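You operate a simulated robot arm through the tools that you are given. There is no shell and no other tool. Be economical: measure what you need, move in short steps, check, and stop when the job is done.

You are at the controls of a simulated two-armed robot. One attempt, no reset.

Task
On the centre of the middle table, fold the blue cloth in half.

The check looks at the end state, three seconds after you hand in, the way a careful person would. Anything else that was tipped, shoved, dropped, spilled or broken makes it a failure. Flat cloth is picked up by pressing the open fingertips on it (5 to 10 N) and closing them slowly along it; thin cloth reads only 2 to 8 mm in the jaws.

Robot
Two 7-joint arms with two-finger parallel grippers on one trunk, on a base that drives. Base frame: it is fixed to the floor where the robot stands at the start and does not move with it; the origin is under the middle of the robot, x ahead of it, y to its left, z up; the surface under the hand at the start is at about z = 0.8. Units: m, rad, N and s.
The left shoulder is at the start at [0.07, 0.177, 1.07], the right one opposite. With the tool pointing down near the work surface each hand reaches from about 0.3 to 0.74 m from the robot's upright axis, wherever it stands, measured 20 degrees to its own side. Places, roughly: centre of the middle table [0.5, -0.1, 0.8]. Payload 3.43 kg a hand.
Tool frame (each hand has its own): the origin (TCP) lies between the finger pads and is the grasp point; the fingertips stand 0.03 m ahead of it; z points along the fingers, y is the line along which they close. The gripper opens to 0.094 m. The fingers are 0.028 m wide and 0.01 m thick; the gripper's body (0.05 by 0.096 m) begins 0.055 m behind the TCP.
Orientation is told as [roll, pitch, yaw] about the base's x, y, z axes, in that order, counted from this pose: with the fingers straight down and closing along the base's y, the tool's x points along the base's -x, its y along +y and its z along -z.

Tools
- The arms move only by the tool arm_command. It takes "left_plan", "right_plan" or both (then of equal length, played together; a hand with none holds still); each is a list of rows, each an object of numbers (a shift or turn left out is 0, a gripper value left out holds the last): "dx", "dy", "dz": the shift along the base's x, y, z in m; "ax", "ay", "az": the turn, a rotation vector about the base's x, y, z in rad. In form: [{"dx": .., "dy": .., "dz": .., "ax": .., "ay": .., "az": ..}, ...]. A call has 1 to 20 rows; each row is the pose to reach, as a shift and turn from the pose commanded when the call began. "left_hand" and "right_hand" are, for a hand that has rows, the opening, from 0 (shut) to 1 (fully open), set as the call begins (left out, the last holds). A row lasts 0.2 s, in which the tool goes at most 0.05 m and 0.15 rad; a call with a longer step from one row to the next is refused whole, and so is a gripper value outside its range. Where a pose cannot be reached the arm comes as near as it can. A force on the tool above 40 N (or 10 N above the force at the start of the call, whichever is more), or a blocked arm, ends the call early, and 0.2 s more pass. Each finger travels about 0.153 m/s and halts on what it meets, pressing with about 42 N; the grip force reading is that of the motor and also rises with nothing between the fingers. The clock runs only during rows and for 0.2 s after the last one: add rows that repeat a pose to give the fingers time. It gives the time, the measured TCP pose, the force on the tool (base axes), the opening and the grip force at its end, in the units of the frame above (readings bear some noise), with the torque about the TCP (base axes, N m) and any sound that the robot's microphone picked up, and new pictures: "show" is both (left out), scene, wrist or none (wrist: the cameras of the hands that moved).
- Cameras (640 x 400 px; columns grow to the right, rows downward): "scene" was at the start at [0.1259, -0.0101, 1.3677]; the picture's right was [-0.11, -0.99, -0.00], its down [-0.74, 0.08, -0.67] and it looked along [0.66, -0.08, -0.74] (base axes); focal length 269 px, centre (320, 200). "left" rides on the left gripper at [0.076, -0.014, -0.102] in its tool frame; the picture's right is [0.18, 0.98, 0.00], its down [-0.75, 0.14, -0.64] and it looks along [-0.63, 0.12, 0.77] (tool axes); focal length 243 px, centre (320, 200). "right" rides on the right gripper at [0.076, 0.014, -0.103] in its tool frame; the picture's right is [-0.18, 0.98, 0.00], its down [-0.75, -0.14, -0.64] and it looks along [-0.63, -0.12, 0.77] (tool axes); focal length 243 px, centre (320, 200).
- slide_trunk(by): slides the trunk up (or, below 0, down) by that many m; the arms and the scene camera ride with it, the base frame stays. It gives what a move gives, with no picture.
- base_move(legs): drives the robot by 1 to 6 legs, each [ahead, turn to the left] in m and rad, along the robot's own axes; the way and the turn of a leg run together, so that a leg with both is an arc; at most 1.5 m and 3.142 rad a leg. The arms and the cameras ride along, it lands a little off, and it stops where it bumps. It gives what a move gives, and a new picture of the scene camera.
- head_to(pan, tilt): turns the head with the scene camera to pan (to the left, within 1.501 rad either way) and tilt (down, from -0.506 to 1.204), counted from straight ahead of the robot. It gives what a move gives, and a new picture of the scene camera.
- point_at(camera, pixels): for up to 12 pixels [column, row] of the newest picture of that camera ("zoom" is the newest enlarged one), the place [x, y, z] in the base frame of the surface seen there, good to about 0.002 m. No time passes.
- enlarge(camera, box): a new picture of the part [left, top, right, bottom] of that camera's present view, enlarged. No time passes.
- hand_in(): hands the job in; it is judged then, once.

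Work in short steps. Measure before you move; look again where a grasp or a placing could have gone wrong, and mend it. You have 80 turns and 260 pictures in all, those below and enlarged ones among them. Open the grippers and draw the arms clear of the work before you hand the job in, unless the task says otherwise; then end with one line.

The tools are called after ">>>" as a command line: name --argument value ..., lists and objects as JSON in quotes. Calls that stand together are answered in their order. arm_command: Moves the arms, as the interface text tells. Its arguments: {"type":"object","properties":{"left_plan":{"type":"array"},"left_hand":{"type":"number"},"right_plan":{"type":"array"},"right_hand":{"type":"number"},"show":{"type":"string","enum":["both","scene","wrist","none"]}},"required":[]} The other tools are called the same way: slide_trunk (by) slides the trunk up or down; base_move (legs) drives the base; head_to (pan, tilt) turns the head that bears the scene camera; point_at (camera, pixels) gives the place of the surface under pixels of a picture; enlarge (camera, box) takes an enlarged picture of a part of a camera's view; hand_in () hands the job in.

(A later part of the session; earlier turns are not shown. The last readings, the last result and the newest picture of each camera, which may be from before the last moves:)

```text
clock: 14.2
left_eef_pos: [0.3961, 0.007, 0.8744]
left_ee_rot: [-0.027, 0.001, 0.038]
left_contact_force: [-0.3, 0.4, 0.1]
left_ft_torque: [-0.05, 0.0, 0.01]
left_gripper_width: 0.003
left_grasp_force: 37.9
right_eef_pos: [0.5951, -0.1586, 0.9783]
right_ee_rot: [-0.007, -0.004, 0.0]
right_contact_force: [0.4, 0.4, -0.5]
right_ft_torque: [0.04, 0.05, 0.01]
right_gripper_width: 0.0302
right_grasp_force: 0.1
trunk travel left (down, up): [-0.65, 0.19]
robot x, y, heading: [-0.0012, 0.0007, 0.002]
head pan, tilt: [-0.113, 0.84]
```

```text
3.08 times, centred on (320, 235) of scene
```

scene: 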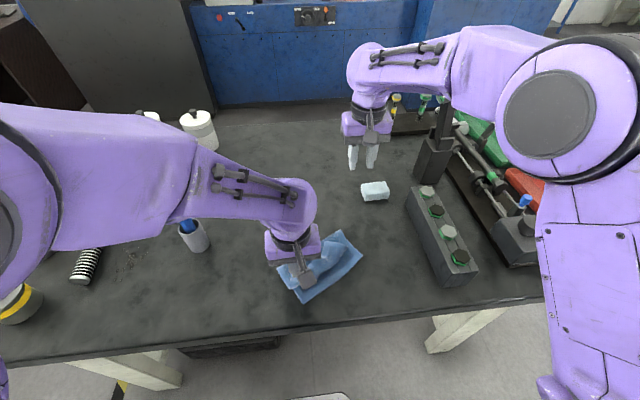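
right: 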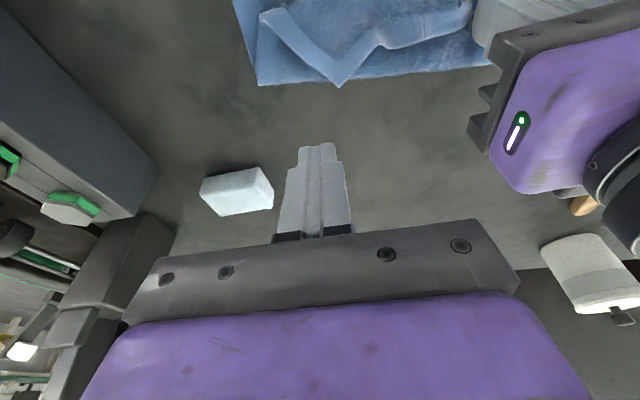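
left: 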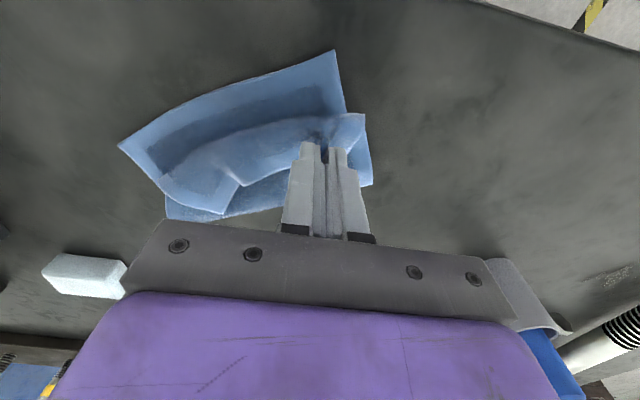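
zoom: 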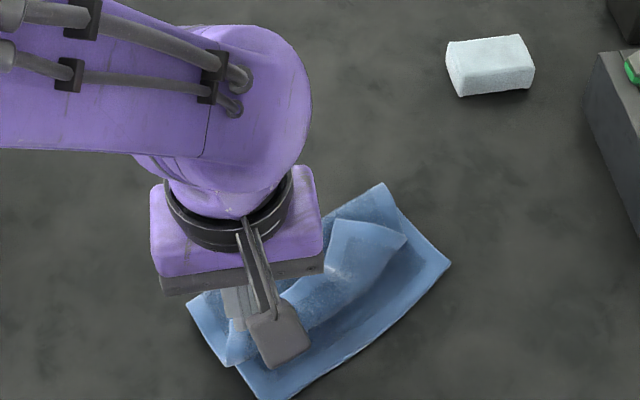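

Moving the left corner again drags the lower layer round, because the doubled-back right half holds the fold short. Better to unfold: I carry the left corner back up and over to the far side, so the cloth lies flat for a clean two-handed retry without tilt.

>>> arm_command --left_plan '[{"dz": 0.03}, {"dx": 0.02, "dz": 0.06}, {"dx": 0.05, "dz": 0.085, "dy": 0.004}, {"dx": 0.085, "dz": 0.09, "dy": 0.008}, {"dx": 0.12, "dz": 0.085, "dy": 0.012}, {"dx": 0.155, "dz": 0.07, "dy": 0.015}, {"dx": 0.185, "dz": 0.05, "dy": 0.018}, {"dx": 0.205, "dz": 0.025, "dy": 0.02}, {"dx": 0.22, "dz": 0.0, "dy": 0.022}]'

>>> enlarge --camera "scene" --box '[230, 150, 410, 300]'

```text
clock: 16.2
left_eef_pos: [0.6188, 0.0265, 0.872]
left_ee_rot: [-0.022, 0.004, 0.035]
left_contact_force: [-0.6, -0.1, -0.2]
left_ft_torque: [-0.02, -0.02, -0.07]
left_gripper_width: 0.0032
left_grasp_force: 38.0
right_eef_pos: [0.5961, -0.1587, 0.9778]
right_ee_rot: [-0.006, -0.005, -0.001]
right_contact_force: [0.2, -0.1, -0.4]
right_ft_torque: [-0.03, 0.01, -0.03]
right_gripper_width: 0.0304
right_grasp_force: 0.1
trunk travel left (down, up): [-0.65, 0.19]
robot x, y, heading: [0.002, -0.0014, -0.0]
head pan, tilt: [-0.113, 0.84]
```

scene: 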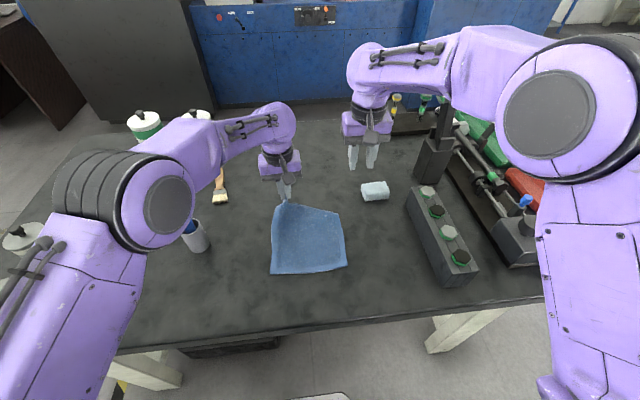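
left: 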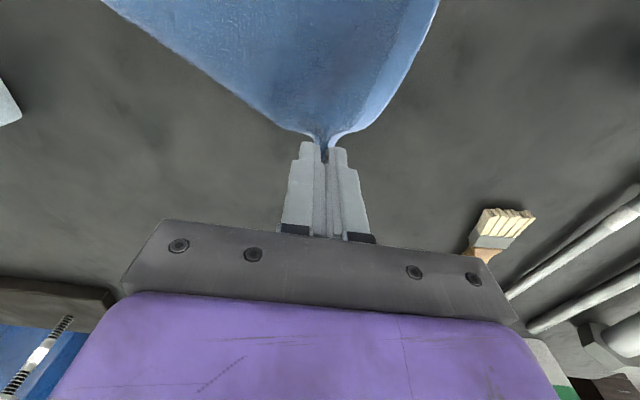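

```text
2.67 times, centred on (320, 225) of scene
```

zoom: 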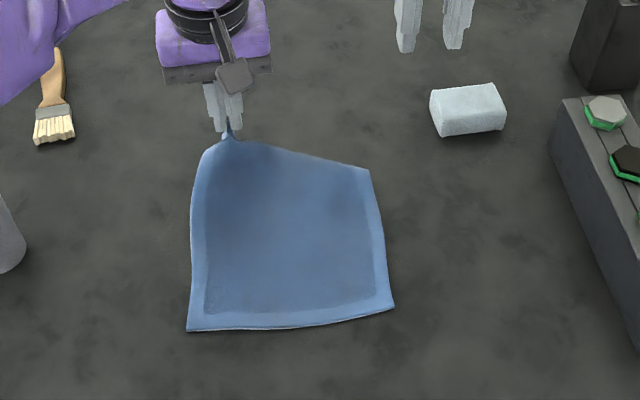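

The cloth is flat again, with the left corner still held. I lower the left corner to the table and bring the right hand over the free corner at zoom (368,170), which I measure.

>>> point_at --camera "zoom" --pixels '[[367, 171], [300, 157], [392, 307], [188, 330], [195, 200], [378, 230]]'

>>> arm_command --left_plan '[{"dz": -0.012}, {"dz": -0.024}, {"dz": -0.035}, {"dz": -0.035}]' --show "scene"

>>> enlarge --camera "scene" --box '[230, 150, 410, 300]'

```text
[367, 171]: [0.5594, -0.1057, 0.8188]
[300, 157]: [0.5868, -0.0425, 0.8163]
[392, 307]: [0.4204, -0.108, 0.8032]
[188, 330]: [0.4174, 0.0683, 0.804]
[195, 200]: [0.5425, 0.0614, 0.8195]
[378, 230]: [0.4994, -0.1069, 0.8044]
```

```text
clock: 17.2
left_eef_pos: [0.6183, 0.0261, 0.836]
left_ee_rot: [-0.023, 0.002, 0.039]
left_contact_force: [0.1, 0.2, 2.3]
left_ft_torque: [-0.04, -0.02, -0.02]
left_gripper_width: 0.0032
left_grasp_force: 38.2
right_eef_pos: [0.5943, -0.158, 0.9788]
right_ee_rot: [-0.008, -0.005, -0.002]
right_contact_force: [-0.3, 0.1, -0.7]
right_ft_torque: [0.0, 0.04, 0.05]
right_gripper_width: 0.0303
right_grasp_force: 0.1
trunk travel left (down, up): [-0.65, 0.19]
robot x, y, heading: [0.001, -0.001, 0.003]
head pan, tilt: [-0.113, 0.84]
```

scene: 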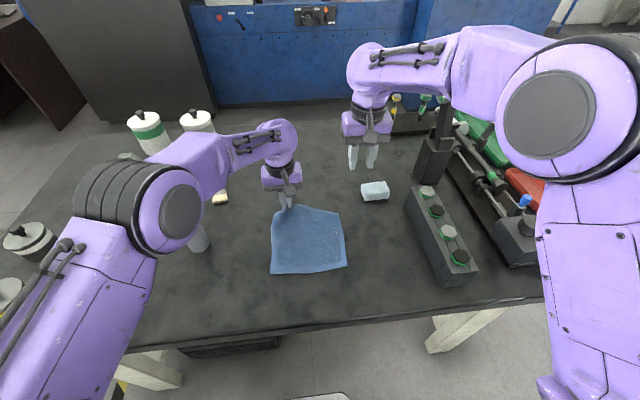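

```text
2.67 times, centred on (320, 225) of scene
```

zoom: 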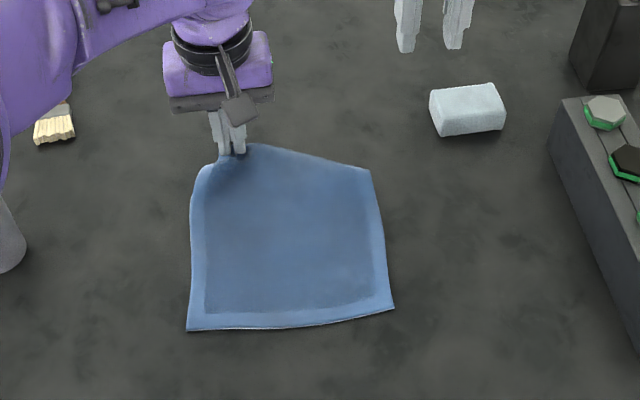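

The right side measures only 0.14 m, so its far strip is tucked underneath. Carrying the left corner part-way back exposes that flap on top, as before, where the right hand can pinch its corner. I do that, stopping at x≈0.51.

>>> arm_command --left_plan '[{"dz": 0.03}, {"dz": 0.06, "dx": -0.01}, {"dz": 0.09, "dx": -0.03}, {"dz": 0.105, "dx": -0.055}, {"dz": 0.1, "dx": -0.085}, {"dz": 0.08, "dx": -0.105}, {"dz": 0.06, "dx": -0.11}]'

>>> enlarge --camera "scene" --box '[230, 150, 410, 300]'

>>> enlarge --camera "right" --box '[200, 0, 640, 275]'

```text
clock: 18.9
left_eef_pos: [0.5097, 0.0264, 0.8951]
left_ee_rot: [-0.024, 0.003, 0.038]
left_contact_force: [-0.4, 0.2, -1.0]
left_ft_torque: [-0.04, 0.0, -0.05]
left_gripper_width: 0.0033
left_grasp_force: 37.7
right_eef_pos: [0.5962, -0.1583, 0.9777]
right_ee_rot: [-0.009, -0.006, 0.001]
right_contact_force: [0.7, -0.7, 0.6]
right_ft_torque: [0.01, 0.0, 0.0]
right_gripper_width: 0.03
right_grasp_force: 0.0
trunk travel left (down, up): [-0.65, 0.19]
robot x, y, heading: [-0.0, 0.0003, -0.002]
head pan, tilt: [-0.113, 0.84]
```

scene: 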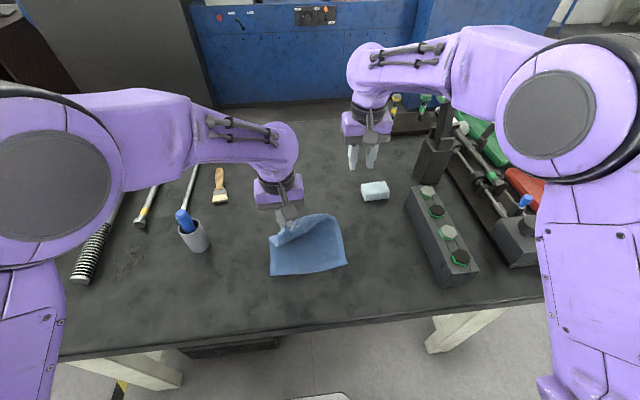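
left: 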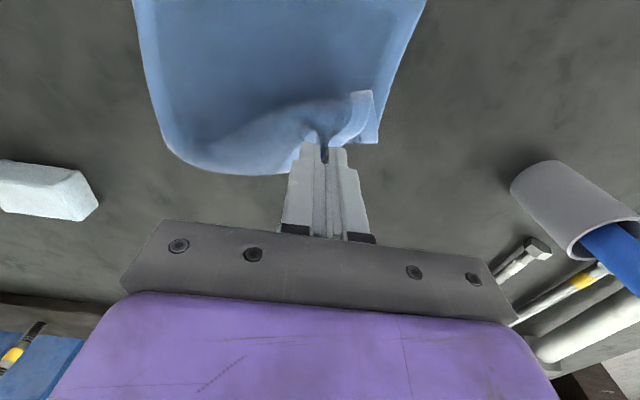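

```text
2.67 times, centred on (320, 225) of scene
```

zoom: 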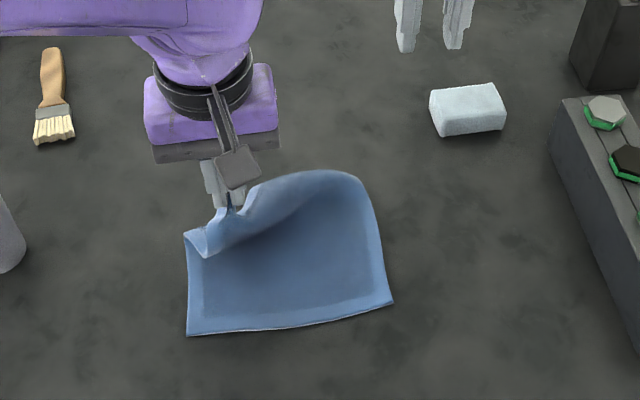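

```text
1.45 times, centred on (420, 138) of right
```

zoom: 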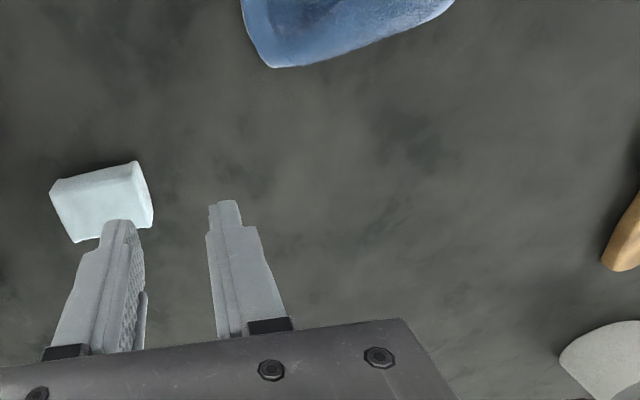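

The flap is still under the lifted part. New plan: lay the left corner back at the far side, release, then pinch the two near corners (both flat), lift the cloth so it hangs straight and lay and fold it from there.

>>> arm_command --left_plan '[{"dz": 0.02, "dx": 0.01}, {"dz": 0.035, "dx": 0.03}, {"dz": 0.03, "dx": 0.06}, {"dz": 0.015, "dx": 0.085}, {"dz": -0.01, "dx": 0.1}, {"dz": -0.035, "dx": 0.11}, {"dz": -0.055, "dx": 0.115}, {"dz": -0.055, "dx": 0.115}]' --show "none"

>>> arm_command --left_plan '[{}, {}, {"dz": 0.02}, {"dz": 0.05}, {"dz": 0.09, "dy": 0.01}, {"dz": 0.13, "dy": 0.03}]' --left_hand 0.32 --show "scene"

>>> enlarge --camera "scene" --box '[230, 150, 410, 300]'

```text
clock: 20.6
left_eef_pos: [0.6233, 0.03, 0.8404]
left_ee_rot: [-0.023, 0.003, 0.038]
left_contact_force: [-0.3, -0.4, -0.3]
left_ft_torque: [0.02, -0.02, -0.06]
left_gripper_width: 0.0032
left_grasp_force: 38.3
right_eef_pos: [0.5953, -0.158, 0.9783]
right_ee_rot: [-0.006, -0.006, 0.0]
right_contact_force: [0.0, -0.6, -0.2]
right_ft_torque: [-0.01, 0.02, -0.03]
right_gripper_width: 0.0301
right_grasp_force: 0.1
trunk travel left (down, up): [-0.65, 0.19]
robot x, y, heading: [0.0016, 0.002, 0.002]
head pan, tilt: [-0.113, 0.84]
```

```text
clock: 22.1
left_eef_pos: [0.6255, 0.0598, 0.9733]
left_ee_rot: [-0.025, 0.0, 0.039]
left_contact_force: [0.9, 1.3, 0.6]
left_ft_torque: [-0.02, 0.01, -0.03]
left_gripper_width: 0.0301
left_grasp_force: 0.0
right_eef_pos: [0.5945, -0.1581, 0.9787]
right_ee_rot: [-0.009, -0.006, -0.001]
right_contact_force: [0.2, -0.2, 0.3]
right_ft_torque: [-0.02, -0.01, 0.04]
right_gripper_width: 0.0302
right_grasp_force: 0.1
trunk travel left (down, up): [-0.65, 0.19]
robot x, y, heading: [-0.0013, -0.0009, 0.009]
head pan, tilt: [-0.113, 0.84]
```

scene: 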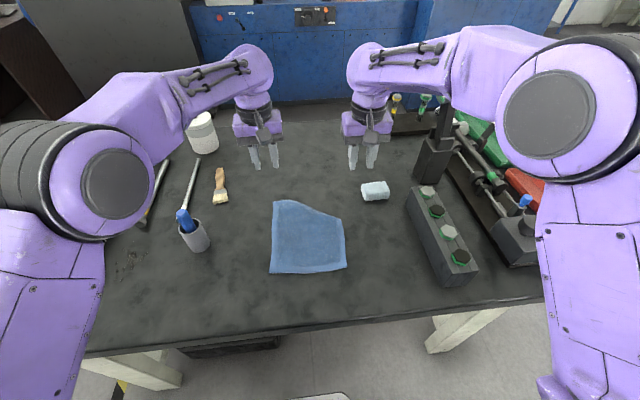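

```text
2.67 times, centred on (320, 225) of scene
```

zoom: 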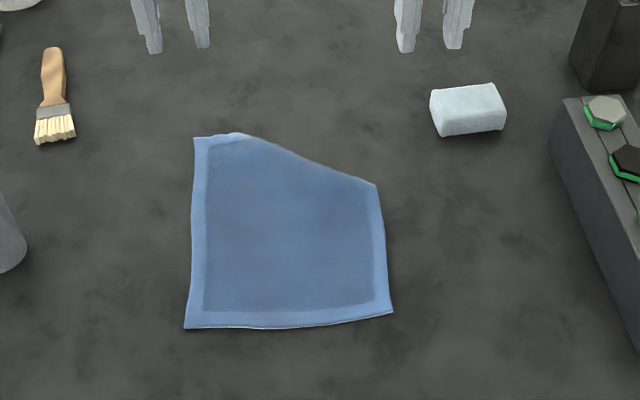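

Now it lies flat with only the far-right corner tucked under. I measure the near corners at zoom (186,328) and (392,312).

>>> point_at --camera "zoom" --pixels '[[187, 326], [390, 311], [260, 327], [320, 322], [195, 139], [374, 186], [240, 136]]'

>>> arm_command --left_plan '[{"dx": -0.03, "az": -0.01}, {"dx": -0.07, "az": -0.02}, {"dx": -0.11, "dy": -0.003, "az": -0.03, "ax": 0.01}, {"dx": -0.15, "dy": -0.006, "az": -0.038, "ax": 0.025}, {"dx": -0.185, "dy": -0.01, "az": -0.038, "ax": 0.025}, {"dx": -0.2, "dy": -0.013, "az": -0.038, "ax": 0.025}]' --right_plan '[{"dx": -0.02, "dy": 0.01}, {"dx": -0.05, "dy": 0.02}, {"dx": -0.085, "dy": 0.035}, {"dx": -0.12, "dy": 0.05}, {"dx": -0.15, "dy": 0.06}, {"dx": -0.168, "dy": 0.065}]'

```text
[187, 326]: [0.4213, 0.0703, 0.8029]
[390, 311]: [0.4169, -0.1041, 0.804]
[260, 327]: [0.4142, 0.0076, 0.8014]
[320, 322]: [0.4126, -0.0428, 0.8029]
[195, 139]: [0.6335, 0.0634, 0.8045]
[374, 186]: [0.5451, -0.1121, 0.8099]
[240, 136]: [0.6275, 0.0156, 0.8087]
```

```text
clock: 23.4
left_eef_pos: [0.4224, 0.0455, 0.9735]
left_ee_rot: [0.001, 0.002, 0.0]
left_contact_force: [-0.5, 0.7, -0.9]
left_ft_torque: [-0.01, -0.04, -0.01]
left_gripper_width: 0.0301
left_grasp_force: 0.0
right_eef_pos: [0.4226, -0.0947, 0.9769]
right_ee_rot: [-0.008, -0.006, -0.002]
right_contact_force: [-0.1, 0.3, 0.3]
right_ft_torque: [0.02, -0.03, 0.0]
right_gripper_width: 0.0301
right_grasp_force: 0.2
trunk travel left (down, up): [-0.65, 0.19]
robot x, y, heading: [0.001, -0.0023, -0.005]
head pan, tilt: [-0.113, 0.84]
```

scene: 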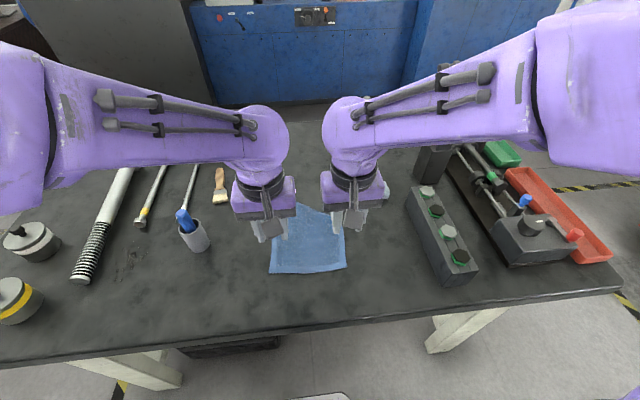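
right: 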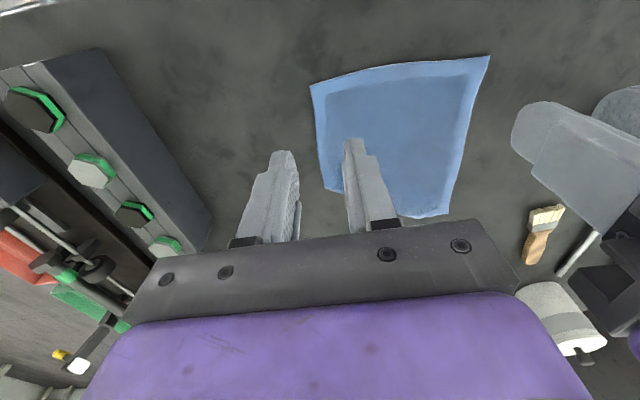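
left: 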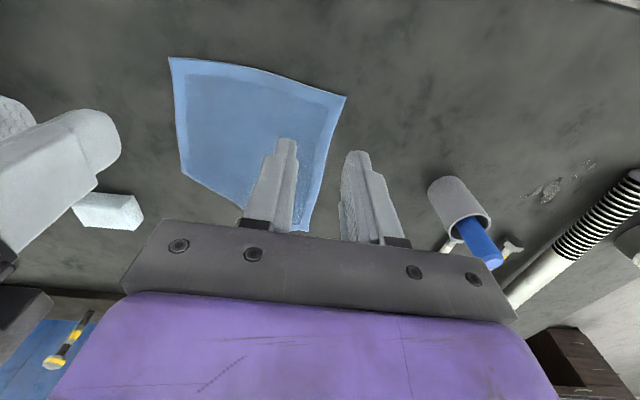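

Both hands hover over the near corners. I align them (left y 0.041, right y -0.075, about 16 mm overlap) and lower to just above the cloth.

>>> arm_command --left_plan '[{"dy": -0.004, "dz": -0.035}, {"dy": -0.004, "dz": -0.07}, {"dy": -0.004, "dz": -0.1}, {"dy": -0.004, "dz": -0.125}, {"dy": -0.004, "dz": -0.134}, {"dy": -0.004, "dz": -0.134}]' --right_plan '[{"dx": -0.003, "dy": 0.009, "dz": -0.035}, {"dx": -0.006, "dy": 0.019, "dz": -0.07}, {"dx": -0.006, "dy": 0.019, "dz": -0.1}, {"dx": -0.006, "dy": 0.019, "dz": -0.125}, {"dx": -0.006, "dy": 0.019, "dz": -0.137}, {"dx": -0.006, "dy": 0.019, "dz": -0.137}]' --show "wrist"

>>> enlarge --camera "scene" --box '[240, 200, 380, 290]'

```text
clock: 24.9
left_eef_pos: [0.425, 0.0419, 0.8405]
left_ee_rot: [-0.002, -0.001, 0.0]
left_contact_force: [0.5, -0.5, 0.1]
left_ft_torque: [-0.02, -0.01, -0.01]
left_gripper_width: 0.03
left_grasp_force: 0.0
right_eef_pos: [0.4189, -0.0777, 0.8414]
right_ee_rot: [-0.008, -0.005, 0.0]
right_contact_force: [0.2, 0.6, 0.2]
right_ft_torque: [-0.01, -0.02, 0.02]
right_gripper_width: 0.03
right_grasp_force: 0.1
trunk travel left (down, up): [-0.65, 0.19]
robot x, y, heading: [-0.0009, 0.0017, -0.0]
head pan, tilt: [-0.113, 0.84]
```

right: 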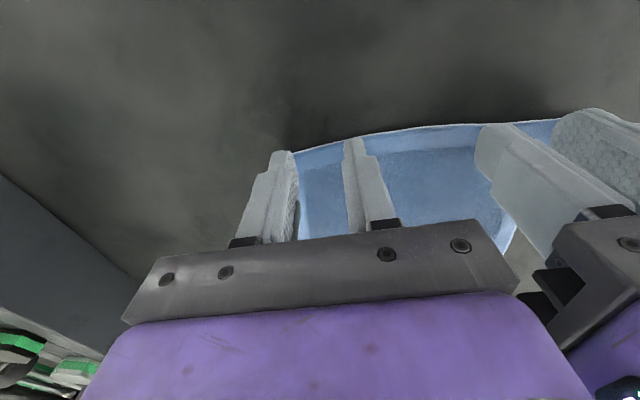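
left: 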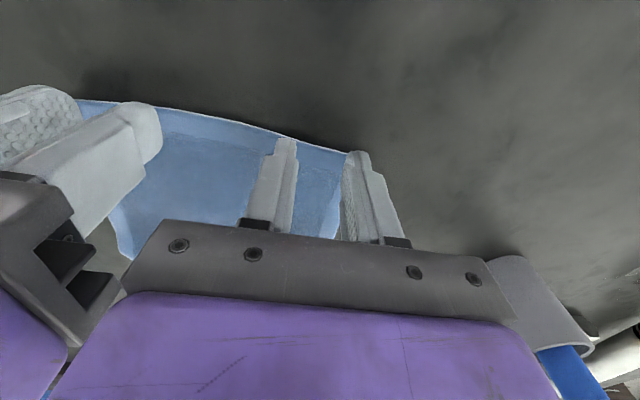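

```text
4.44 times, centred on (310, 245) of scene
```

zoom: 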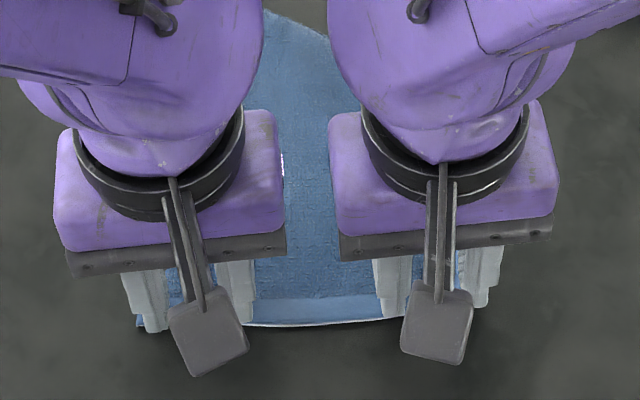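

The tips are at the near edge but the outer fingers sit right at the corners. I move both hands 4 mm inward and 3 mm back, then press lightly.

>>> arm_command --left_plan '[{"dx": -0.004, "dy": -0.004}, {"dx": -0.004, "dy": -0.004, "dz": -0.005}, {"dx": -0.004, "dy": -0.004, "dz": -0.009}, {"dx": -0.004, "dy": -0.004, "dz": -0.01}, {"dx": -0.004, "dy": -0.004, "dz": -0.01}]' --right_plan '[{"dx": -0.002, "dy": 0.004}, {"dx": -0.002, "dy": 0.004, "dz": -0.005}, {"dx": -0.002, "dy": 0.004, "dz": -0.009}, {"dx": -0.002, "dy": 0.004, "dz": -0.01}, {"dx": -0.002, "dy": 0.004, "dz": -0.01}]' --show "wrist"

```text
clock: 26.1
left_eef_pos: [0.4227, 0.0379, 0.836]
left_ee_rot: [-0.017, -0.006, 0.012]
left_contact_force: [-0.2, 0.5, -0.1]
left_ft_torque: [0.01, -0.02, -0.02]
left_gripper_width: 0.0301
left_grasp_force: 0.0
right_eef_pos: [0.4174, -0.0718, 0.8325]
right_ee_rot: [-0.006, -0.011, -0.001]
right_contact_force: [2.7, 0.0, 20.8]
right_ft_torque: [0.13, -0.23, 0.02]
right_gripper_width: 0.03
right_grasp_force: 0.1
trunk travel left (down, up): [-0.65, 0.19]
robot x, y, heading: [-0.0034, 0.0003, 0.001]
head pan, tilt: [-0.113, 0.84]
```

right: 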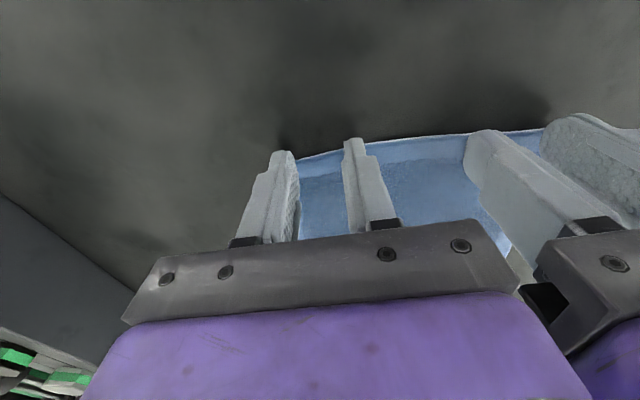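
left: 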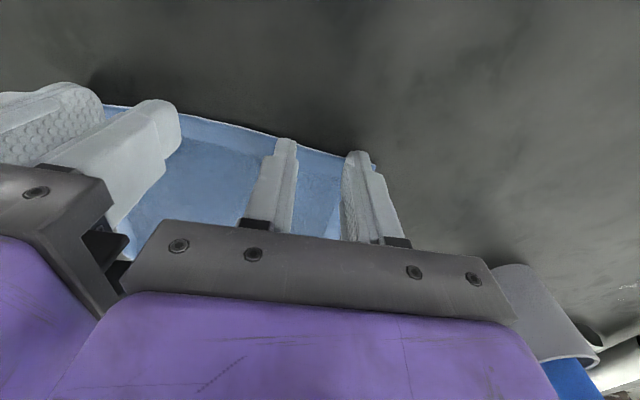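

The left hand stops 5 mm short with its wrist drifting, so it is near its inner reach limit here. I raise both hands and back the base up 0.09 m to get a better working range.

>>> arm_command --left_plan '[{"dz": 0.02}, {"dz": 0.05}, {"dz": 0.08}, {"dz": 0.1}]' --right_plan '[{"dz": 0.02}, {"dz": 0.05}, {"dz": 0.08}, {"dz": 0.1}]' --show "none"

>>> base_move --legs '[[-0.09, 0.0]]'

```text
clock: 27.1
left_eef_pos: [0.416, 0.037, 0.9295]
left_ee_rot: [0.002, 0.001, 0.0]
left_contact_force: [0.2, 0.2, 0.3]
left_ft_torque: [0.0, -0.01, -0.03]
left_gripper_width: 0.0303
left_grasp_force: 0.0
right_eef_pos: [0.4164, -0.0755, 0.9309]
right_ee_rot: [-0.007, -0.007, 0.002]
right_contact_force: [0.7, 0.8, 0.8]
right_ft_torque: [0.02, -0.04, 0.02]
right_gripper_width: 0.0302
right_grasp_force: 0.1
trunk travel left (down, up): [-0.65, 0.19]
robot x, y, heading: [-0.0003, 0.0016, 0.001]
head pan, tilt: [-0.113, 0.84]
```

```text
clock: 28.2
left_eef_pos: [0.3269, 0.0371, 0.9286]
left_ee_rot: [0.003, 0.003, 0.0]
left_contact_force: [0.4, -0.2, -0.3]
left_ft_torque: [-0.01, -0.02, 0.0]
left_gripper_width: 0.0301
left_grasp_force: 0.1
right_eef_pos: [0.3262, -0.0747, 0.9297]
right_ee_rot: [-0.006, -0.006, 0.002]
right_contact_force: [0.2, -0.7, -0.5]
right_ft_torque: [0.0, -0.01, 0.02]
right_gripper_width: 0.03
right_grasp_force: 0.0
trunk travel left (down, up): [-0.65, 0.19]
robot x, y, heading: [-0.0893, -0.0002, 0.001]
head pan, tilt: [-0.113, 0.84]
```

scene: 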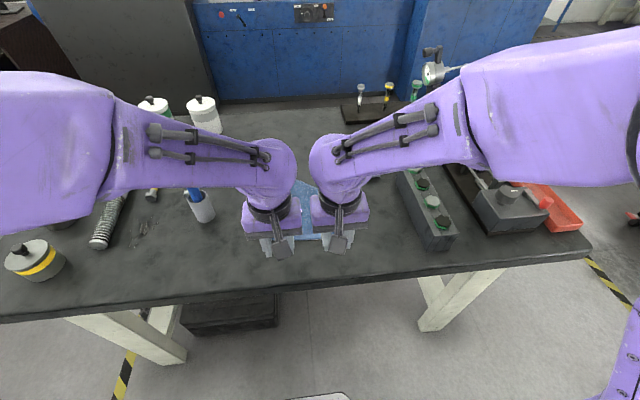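

The base backed up 0.09 m. I bring the hands back over the near corners and lower close to the cloth.

>>> arm_command --left_plan '[{"dx": 0.03, "dz": -0.01}, {"dx": 0.06, "dz": -0.025}, {"dx": 0.09, "dz": -0.045}, {"dx": 0.092, "dz": -0.07}, {"dx": 0.092, "dz": -0.086}, {"dx": 0.092, "dz": -0.089}, {"dx": 0.092, "dz": -0.089}]' --right_plan '[{"dx": 0.03, "dz": -0.01}, {"dx": 0.06, "dy": 0.003, "dz": -0.025}, {"dx": 0.09, "dy": 0.003, "dz": -0.045}, {"dx": 0.091, "dy": 0.003, "dz": -0.07}, {"dx": 0.091, "dy": 0.003, "dz": -0.086}, {"dx": 0.091, "dy": 0.003, "dz": -0.09}, {"dx": 0.091, "dy": 0.003, "dz": -0.09}]' --show "wrist"

>>> enlarge --camera "scene" --box '[240, 170, 380, 260]'

```text
clock: 29.8
left_eef_pos: [0.418, 0.0385, 0.8402]
left_ee_rot: [0.003, 0.001, 0.0]
left_contact_force: [-1.0, 0.1, 0.9]
left_ft_torque: [0.0, 0.0, 0.01]
left_gripper_width: 0.0302
left_grasp_force: 0.0
right_eef_pos: [0.4163, -0.07, 0.8376]
right_ee_rot: [-0.008, -0.006, 0.001]
right_contact_force: [0.8, -0.2, -0.2]
right_ft_torque: [0.02, -0.01, 0.0]
right_gripper_width: 0.0303
right_grasp_force: 0.0
trunk travel left (down, up): [-0.65, 0.19]
robot x, y, heading: [-0.0895, 0.0018, -0.001]
head pan, tilt: [-0.113, 0.84]
```

right: 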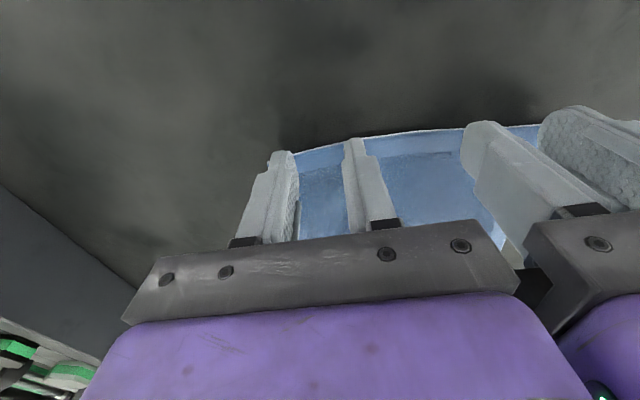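
left: 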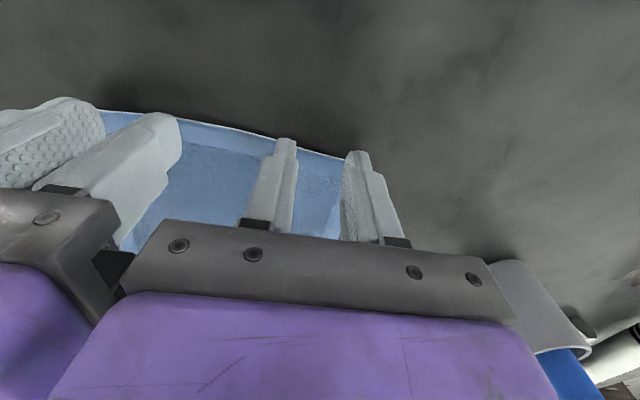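

```text
4.44 times, centred on (310, 215) of scene
```

zoom: 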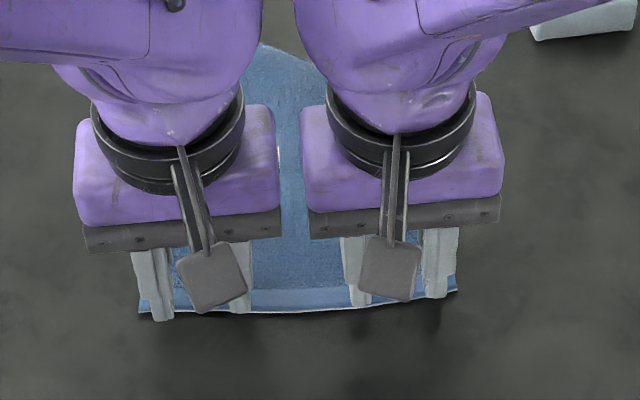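

Alignment looks right (tips just reach past the near edge, outer fingers inside the corners). I press down gently.

>>> arm_command --left_plan '[{"dz": -0.004}, {"dz": -0.007}, {"dz": -0.007}]' --right_plan '[{"dz": -0.003}, {"dz": -0.0045}, {"dz": -0.0045}]' --show "none"

```text
clock: 30.6
left_eef_pos: [0.4176, 0.0387, 0.8339]
left_ee_rot: [0.002, 0.0, 0.003]
left_contact_force: [1.6, 0.1, 5.1]
left_ft_torque: [0.02, -0.1, -0.02]
left_gripper_width: 0.03
left_grasp_force: 0.1
right_eef_pos: [0.4176, -0.0701, 0.8365]
right_ee_rot: [-0.007, -0.005, 0.003]
right_contact_force: [-0.1, 0.9, -0.3]
right_ft_torque: [-0.02, -0.03, 0.0]
right_gripper_width: 0.0299
right_grasp_force: 0.1
trunk travel left (down, up): [-0.65, 0.19]
robot x, y, heading: [-0.0915, -0.0016, -0.004]
head pan, tilt: [-0.113, 0.84]
```

Left presses at 5 N; right is not touching yet. I lower right 3 mm and left 1 mm.

>>> arm_command --left_plan '[{"dz": -0.001}, {"dz": -0.001}]' --right_plan '[{"dz": -0.003}, {"dz": -0.0035}]' --show "none"

```text
clock: 31.2
left_eef_pos: [0.4192, 0.0386, 0.8327]
left_ee_rot: [-0.001, 0.001, 0.0]
left_contact_force: [2.8, -1.6, 11.9]
left_ft_torque: [-0.06, -0.21, -0.01]
left_gripper_width: 0.0301
left_grasp_force: 0.1
right_eef_pos: [0.4168, -0.0718, 0.8334]
right_ee_rot: [-0.007, -0.01, 0.001]
right_contact_force: [1.5, 2.8, 6.1]
right_ft_torque: [0.08, -0.02, 0.01]
right_gripper_width: 0.0302
right_grasp_force: 0.2
trunk travel left (down, up): [-0.65, 0.19]
robot x, y, heading: [-0.0896, 0.0011, 0.004]
head pan, tilt: [-0.113, 0.84]
```

Contact is 12 N and 6 N. I close in steps as before.

>>> arm_command --left_plan '[{"dz": 0.0005}, {"dz": 0.0005}]' --right_plan '[{"dz": -0.0005}, {"dz": -0.0005}]' --left_hand 0.25 --right_hand 0.25 --show "none"

>>> arm_command --left_plan '[{}, {}]' --right_plan '[{}, {}]' --left_hand 0.16 --right_hand 0.16 --show "none"

>>> arm_command --left_plan '[{}, {}]' --right_plan '[{}, {}]' --left_hand 0.09 --right_hand 0.09 --show "none"

>>> arm_command --left_plan '[{}, {}, {}]' --right_plan '[{}, {}, {}]' --left_hand 0.0 --right_hand 0.0 --show "wrist"

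```text
clock: 31.8
left_eef_pos: [0.4173, 0.0387, 0.8321]
left_ee_rot: [0.003, -0.001, 0.001]
left_contact_force: [-1.3, 0.6, 12.3]
left_ft_torque: [0.0, -0.07, 0.06]
left_gripper_width: 0.0222
left_grasp_force: 0.1
right_eef_pos: [0.4164, -0.0707, 0.8334]
right_ee_rot: [-0.008, -0.008, 0.001]
right_contact_force: [1.9, -0.1, 7.6]
right_ft_torque: [0.04, -0.07, 0.02]
right_gripper_width: 0.0233
right_grasp_force: 0.1
trunk travel left (down, up): [-0.65, 0.19]
robot x, y, heading: [-0.0917, 0.0032, -0.004]
head pan, tilt: [-0.113, 0.84]
```

```text
clock: 32.4
left_eef_pos: [0.4174, 0.0386, 0.8321]
left_ee_rot: [0.002, 0.001, 0.0]
left_contact_force: [-0.9, -1.6, 10.2]
left_ft_torque: [-0.05, -0.06, 0.0]
left_gripper_width: 0.0145
left_grasp_force: 0.1
right_eef_pos: [0.4163, -0.0711, 0.8328]
right_ee_rot: [-0.007, -0.007, 0.002]
right_contact_force: [-0.3, 1.1, 8.1]
right_ft_torque: [0.06, -0.09, 0.04]
right_gripper_width: 0.0147
right_grasp_force: 0.0
trunk travel left (down, up): [-0.65, 0.19]
robot x, y, heading: [-0.0919, -0.0007, 0.003]
head pan, tilt: [-0.113, 0.84]
```

```text
clock: 33.0
left_eef_pos: [0.4163, 0.0379, 0.8328]
left_ee_rot: [0.001, 0.0, 0.0]
left_contact_force: [-0.6, -2.2, 10.7]
left_ft_torque: [-0.06, -0.06, -0.03]
left_gripper_width: 0.0085
left_grasp_force: 0.1
right_eef_pos: [0.4174, -0.0712, 0.8333]
right_ee_rot: [-0.007, -0.006, 0.001]
right_contact_force: [0.3, 0.1, 8.3]
right_ft_torque: [0.06, -0.07, 0.01]
right_gripper_width: 0.0076
right_grasp_force: 0.3
trunk travel left (down, up): [-0.65, 0.19]
robot x, y, heading: [-0.0926, -0.0034, -0.001]
head pan, tilt: [-0.113, 0.84]
```

```text
clock: 33.8
left_eef_pos: [0.4174, 0.0378, 0.8332]
left_ee_rot: [0.001, 0.001, 0.002]
left_contact_force: [0.0, -3.0, 9.2]
left_ft_torque: [-0.11, -0.11, -0.04]
left_gripper_width: 0.0032
left_grasp_force: 37.5
right_eef_pos: [0.4159, -0.072, 0.8336]
right_ee_rot: [-0.007, -0.006, 0.0]
right_contact_force: [-1.7, 2.1, 9.5]
right_ft_torque: [0.08, -0.06, 0.01]
right_gripper_width: 0.0
right_grasp_force: 33.2
trunk travel left (down, up): [-0.65, 0.19]
robot x, y, heading: [-0.0913, 0.0019, 0.003]
head pan, tilt: [-0.113, 0.84]
```

right: 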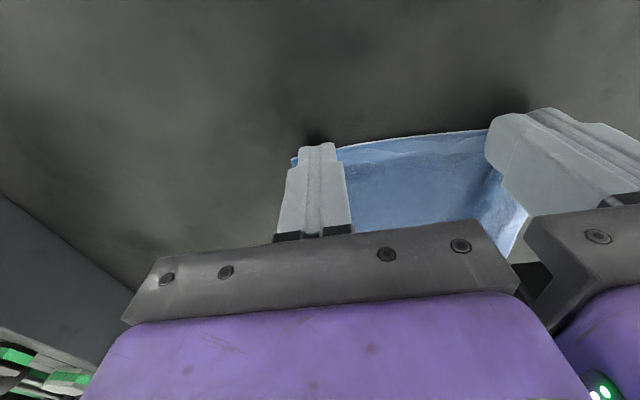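
left: 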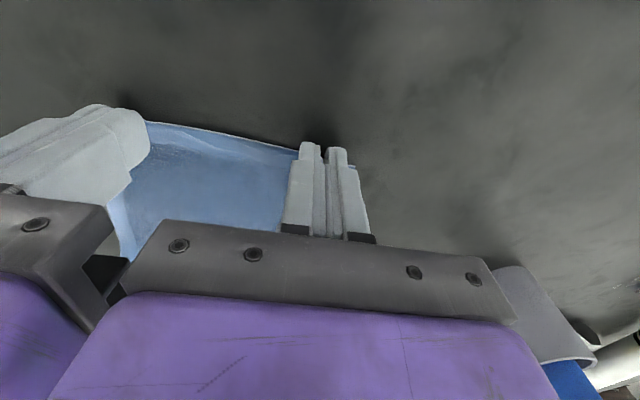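

Left pinched (3.2 mm) but right reads 0, so it slipped. I lift the right slightly, reopen, move it 6 mm further onto the cloth and press again.

>>> arm_command --right_plan '[{"dz": 0.006}, {"dz": 0.008, "dx": 0.006, "dy": 0.001}, {"dz": 0.002, "dx": 0.006, "dy": 0.001}, {"dz": -0.001, "dx": 0.006, "dy": 0.001}, {"dz": -0.001, "dx": 0.006, "dy": 0.001}]' --right_hand 0.32 --show "wrist"

>>> enlarge --camera "scene" --box '[240, 170, 380, 260]'

```text
clock: 35.0
left_eef_pos: [0.4166, 0.0383, 0.8339]
left_ee_rot: [0.003, -0.001, -0.002]
left_contact_force: [0.9, 0.7, 4.0]
left_ft_torque: [-0.01, -0.08, -0.01]
left_gripper_width: 0.0034
left_grasp_force: 37.7
right_eef_pos: [0.423, -0.0702, 0.8337]
right_ee_rot: [-0.007, -0.012, 0.0]
right_contact_force: [-3.0, -0.4, 23.6]
right_ft_torque: [0.11, 0.07, 0.01]
right_gripper_width: 0.0301
right_grasp_force: 0.1
trunk travel left (down, up): [-0.65, 0.19]
robot x, y, heading: [-0.0881, -0.0012, -0.002]
head pan, tilt: [-0.113, 0.84]
```

right: 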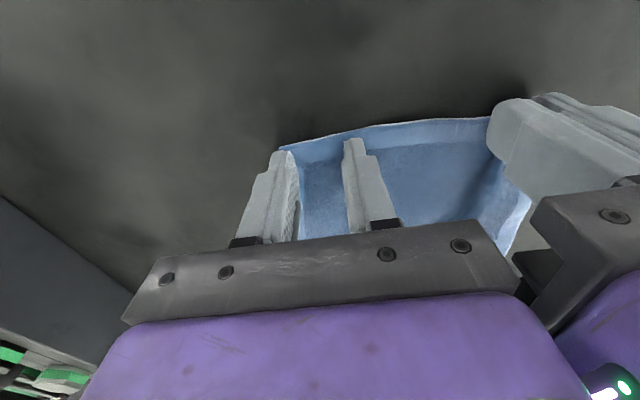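

```text
4.44 times, centred on (310, 215) of scene
```

zoom: 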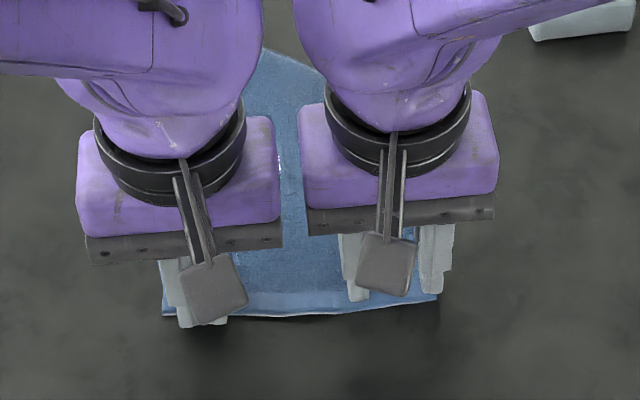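

Overlap is now better, but the outer finger is near the corner and force is 24 N. I ease up 2 mm, shift 3 mm inward and close in steps.

>>> arm_command --right_plan '[{"dz": 0.004, "dy": 0.003}, {"dz": 0.0015, "dy": 0.003}, {"dz": 0.0015, "dy": 0.003}]' --show "none"

>>> arm_command --right_plan '[{}, {}]' --right_hand 0.26 --show "none"

>>> arm_command --right_plan '[{}, {}]' --right_hand 0.2 --show "none"

>>> enlarge --camera "right" --box '[240, 110, 400, 210]'

```text
clock: 35.8
left_eef_pos: [0.4164, 0.0389, 0.8322]
left_ee_rot: [0.001, -0.002, 0.003]
left_contact_force: [0.4, -0.6, 5.5]
left_ft_torque: [-0.02, -0.06, 0.0]
left_gripper_width: 0.0034
left_grasp_force: 37.9
right_eef_pos: [0.4237, -0.0678, 0.832]
right_ee_rot: [-0.006, -0.009, 0.001]
right_contact_force: [-3.1, -0.6, 12.7]
right_ft_torque: [0.05, 0.06, 0.01]
right_gripper_width: 0.0297
right_grasp_force: 0.1
trunk travel left (down, up): [-0.65, 0.19]
robot x, y, heading: [-0.0869, -0.0047, 0.0]
head pan, tilt: [-0.113, 0.84]
```

```text
clock: 36.4
left_eef_pos: [0.4166, 0.0378, 0.833]
left_ee_rot: [0.002, -0.001, 0.001]
left_contact_force: [0.8, -2.0, 8.1]
left_ft_torque: [-0.02, -0.04, -0.04]
left_gripper_width: 0.0033
left_grasp_force: 38.1
right_eef_pos: [0.425, -0.0659, 0.833]
right_ee_rot: [-0.008, -0.007, 0.002]
right_contact_force: [0.6, 0.1, 12.8]
right_ft_torque: [0.06, -0.04, 0.06]
right_gripper_width: 0.0232
right_grasp_force: 0.1
trunk travel left (down, up): [-0.65, 0.19]
robot x, y, heading: [-0.0906, -0.0008, 0.001]
head pan, tilt: [-0.113, 0.84]
```

```text
clock: 37.0
left_eef_pos: [0.4169, 0.0377, 0.8328]
left_ee_rot: [0.0, -0.001, 0.002]
left_contact_force: [0.9, -1.7, 8.2]
left_ft_torque: [0.0, -0.09, 0.03]
left_gripper_width: 0.0031
left_grasp_force: 37.5
right_eef_pos: [0.4228, -0.0673, 0.8339]
right_ee_rot: [-0.007, -0.009, 0.003]
right_contact_force: [1.8, 0.8, 13.4]
right_ft_torque: [0.1, 0.01, -0.01]
right_gripper_width: 0.0177
right_grasp_force: 0.0
trunk travel left (down, up): [-0.65, 0.19]
robot x, y, heading: [-0.0912, 0.002, -0.001]
head pan, tilt: [-0.113, 0.84]
```

```text
4.00 times, centred on (320, 160) of right
```

zoom: 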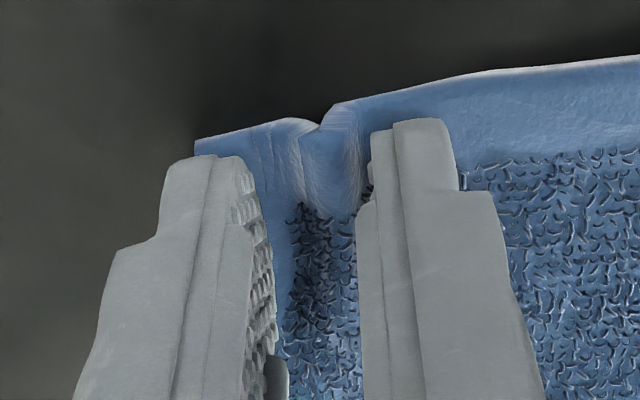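

The cloth is arching between the right fingers. I finish closing.

>>> arm_command --right_plan '[{}, {}]' --right_hand 0.12 --show "none"

>>> arm_command --right_plan '[{}, {}, {}]' --right_hand 0.0 --show "none"

>>> enlarge --camera "right" --box '[240, 110, 400, 210]'

>>> enlarge --camera "left" --box '[240, 110, 400, 210]'

```text
clock: 37.6
left_eef_pos: [0.4173, 0.0372, 0.8319]
left_ee_rot: [0.001, 0.0, 0.002]
left_contact_force: [1.4, -2.8, 7.2]
left_ft_torque: [-0.11, -0.09, -0.02]
left_gripper_width: 0.0033
left_grasp_force: 38.8
right_eef_pos: [0.4234, -0.0662, 0.8323]
right_ee_rot: [-0.007, -0.008, 0.001]
right_contact_force: [-0.5, 3.1, 14.3]
right_ft_torque: [0.15, -0.02, 0.02]
right_gripper_width: 0.0114
right_grasp_force: 0.3
trunk travel left (down, up): [-0.65, 0.19]
robot x, y, heading: [-0.0921, -0.0006, 0.002]
head pan, tilt: [-0.113, 0.84]
```

```text
clock: 38.4
left_eef_pos: [0.4171, 0.0386, 0.8323]
left_ee_rot: [0.0, -0.001, 0.002]
left_contact_force: [-0.1, -7.8, 6.8]
left_ft_torque: [-0.25, -0.12, -0.1]
left_gripper_width: 0.0037
left_grasp_force: 38.0
right_eef_pos: [0.4233, -0.0659, 0.8326]
right_ee_rot: [-0.006, -0.01, 0.002]
right_contact_force: [0.3, 9.9, 15.6]
right_ft_torque: [0.27, 0.04, 0.0]
right_gripper_width: 0.004
right_grasp_force: 38.4
trunk travel left (down, up): [-0.65, 0.19]
robot x, y, heading: [-0.093, 0.0002, -0.002]
head pan, tilt: [-0.113, 0.84]
```

```text
4.00 times, centred on (320, 160) of right
```

zoom: 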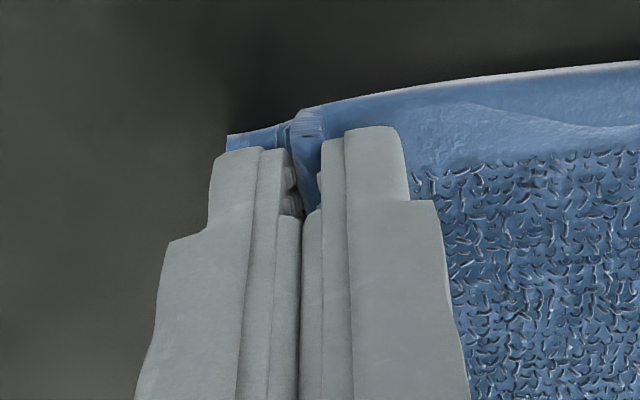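

```text
4.00 times, centred on (320, 160) of left
```

zoom: 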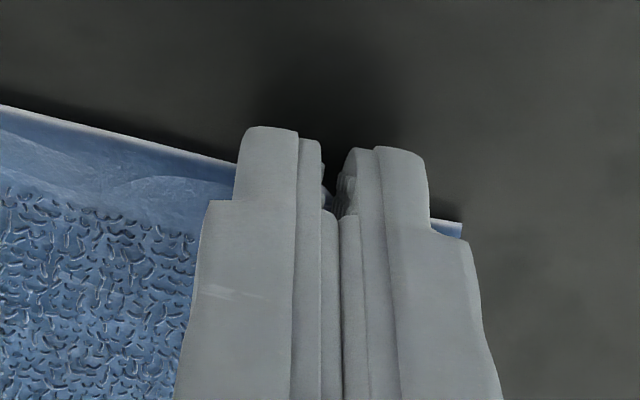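

Both corners are pinched (3.7 and 4.0 mm). There is some sideways tension (8–10 N), so I ease the hands 2 mm towards each other while lifting, raising the cloth until it hangs free.

>>> arm_command --left_plan '[{"dz": 0.01, "dy": -0.002}, {"dz": 0.035, "dx": 0.005, "dy": -0.002}, {"dz": 0.065, "dx": 0.02, "dy": -0.002}, {"dz": 0.095, "dx": 0.035, "dy": -0.002}, {"dz": 0.125, "dx": 0.05, "dy": -0.002}, {"dz": 0.155, "dx": 0.065, "dy": -0.002}, {"dz": 0.185, "dx": 0.08, "dy": -0.002}, {"dz": 0.215, "dx": 0.09, "dy": -0.002}, {"dz": 0.245, "dx": 0.095, "dy": -0.002}, {"dz": 0.245, "dx": 0.095, "dy": -0.002}]' --right_plan '[{"dz": 0.01, "dy": 0.002}, {"dz": 0.035, "dx": 0.005, "dy": 0.002}, {"dz": 0.065, "dx": 0.02, "dy": 0.002}, {"dz": 0.095, "dx": 0.035, "dy": 0.002}, {"dz": 0.125, "dx": 0.05, "dy": 0.002}, {"dz": 0.155, "dx": 0.065, "dy": 0.002}, {"dz": 0.185, "dx": 0.08, "dy": 0.002}, {"dz": 0.215, "dx": 0.09, "dy": 0.002}, {"dz": 0.245, "dx": 0.095, "dy": 0.002}, {"dz": 0.245, "dx": 0.095, "dy": 0.002}]'

>>> enlarge --camera "scene" --box '[220, 120, 400, 270]'

```text
clock: 40.6
left_eef_pos: [0.5153, 0.036, 1.0767]
left_ee_rot: [0.002, 0.001, 0.001]
left_contact_force: [0.0, 0.0, 0.1]
left_ft_torque: [0.0, 0.02, -0.02]
left_gripper_width: 0.0031
left_grasp_force: 38.1
right_eef_pos: [0.521, -0.065, 1.0773]
right_ee_rot: [-0.008, -0.005, 0.001]
right_contact_force: [-0.3, 0.2, 0.0]
right_ft_torque: [0.02, 0.01, 0.01]
right_gripper_width: 0.0037
right_grasp_force: 38.0
trunk travel left (down, up): [-0.65, 0.19]
robot x, y, heading: [-0.0945, -0.0007, 0.0]
head pan, tilt: [-0.113, 0.84]
```

scene: 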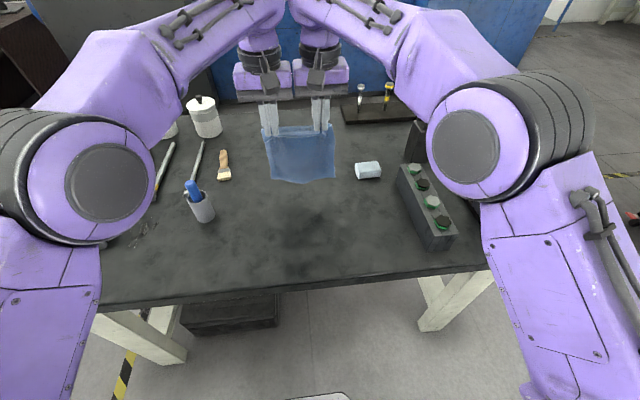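
right: 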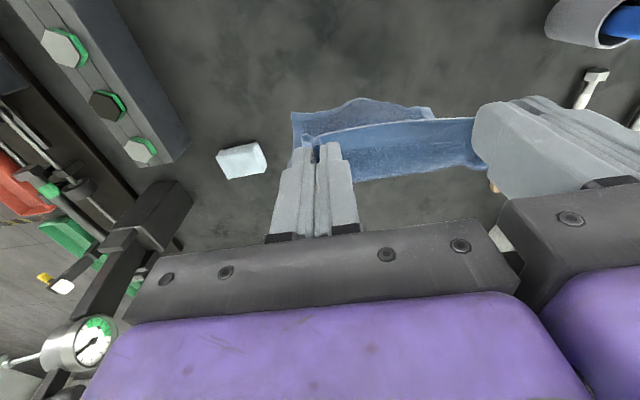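
left: 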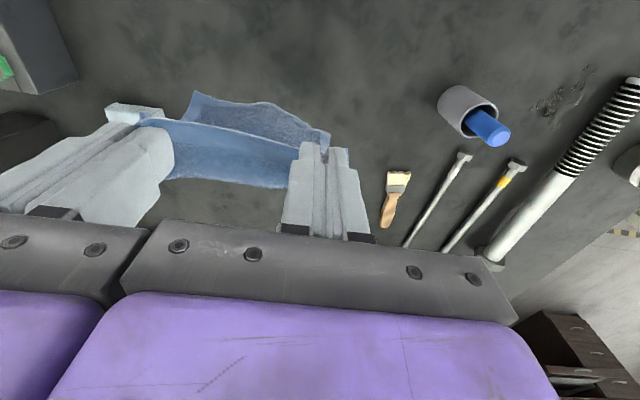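

```text
2.67 times, centred on (310, 195) of scene
```

zoom: 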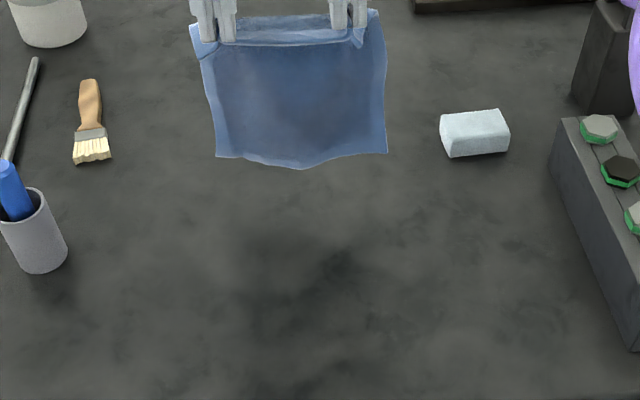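

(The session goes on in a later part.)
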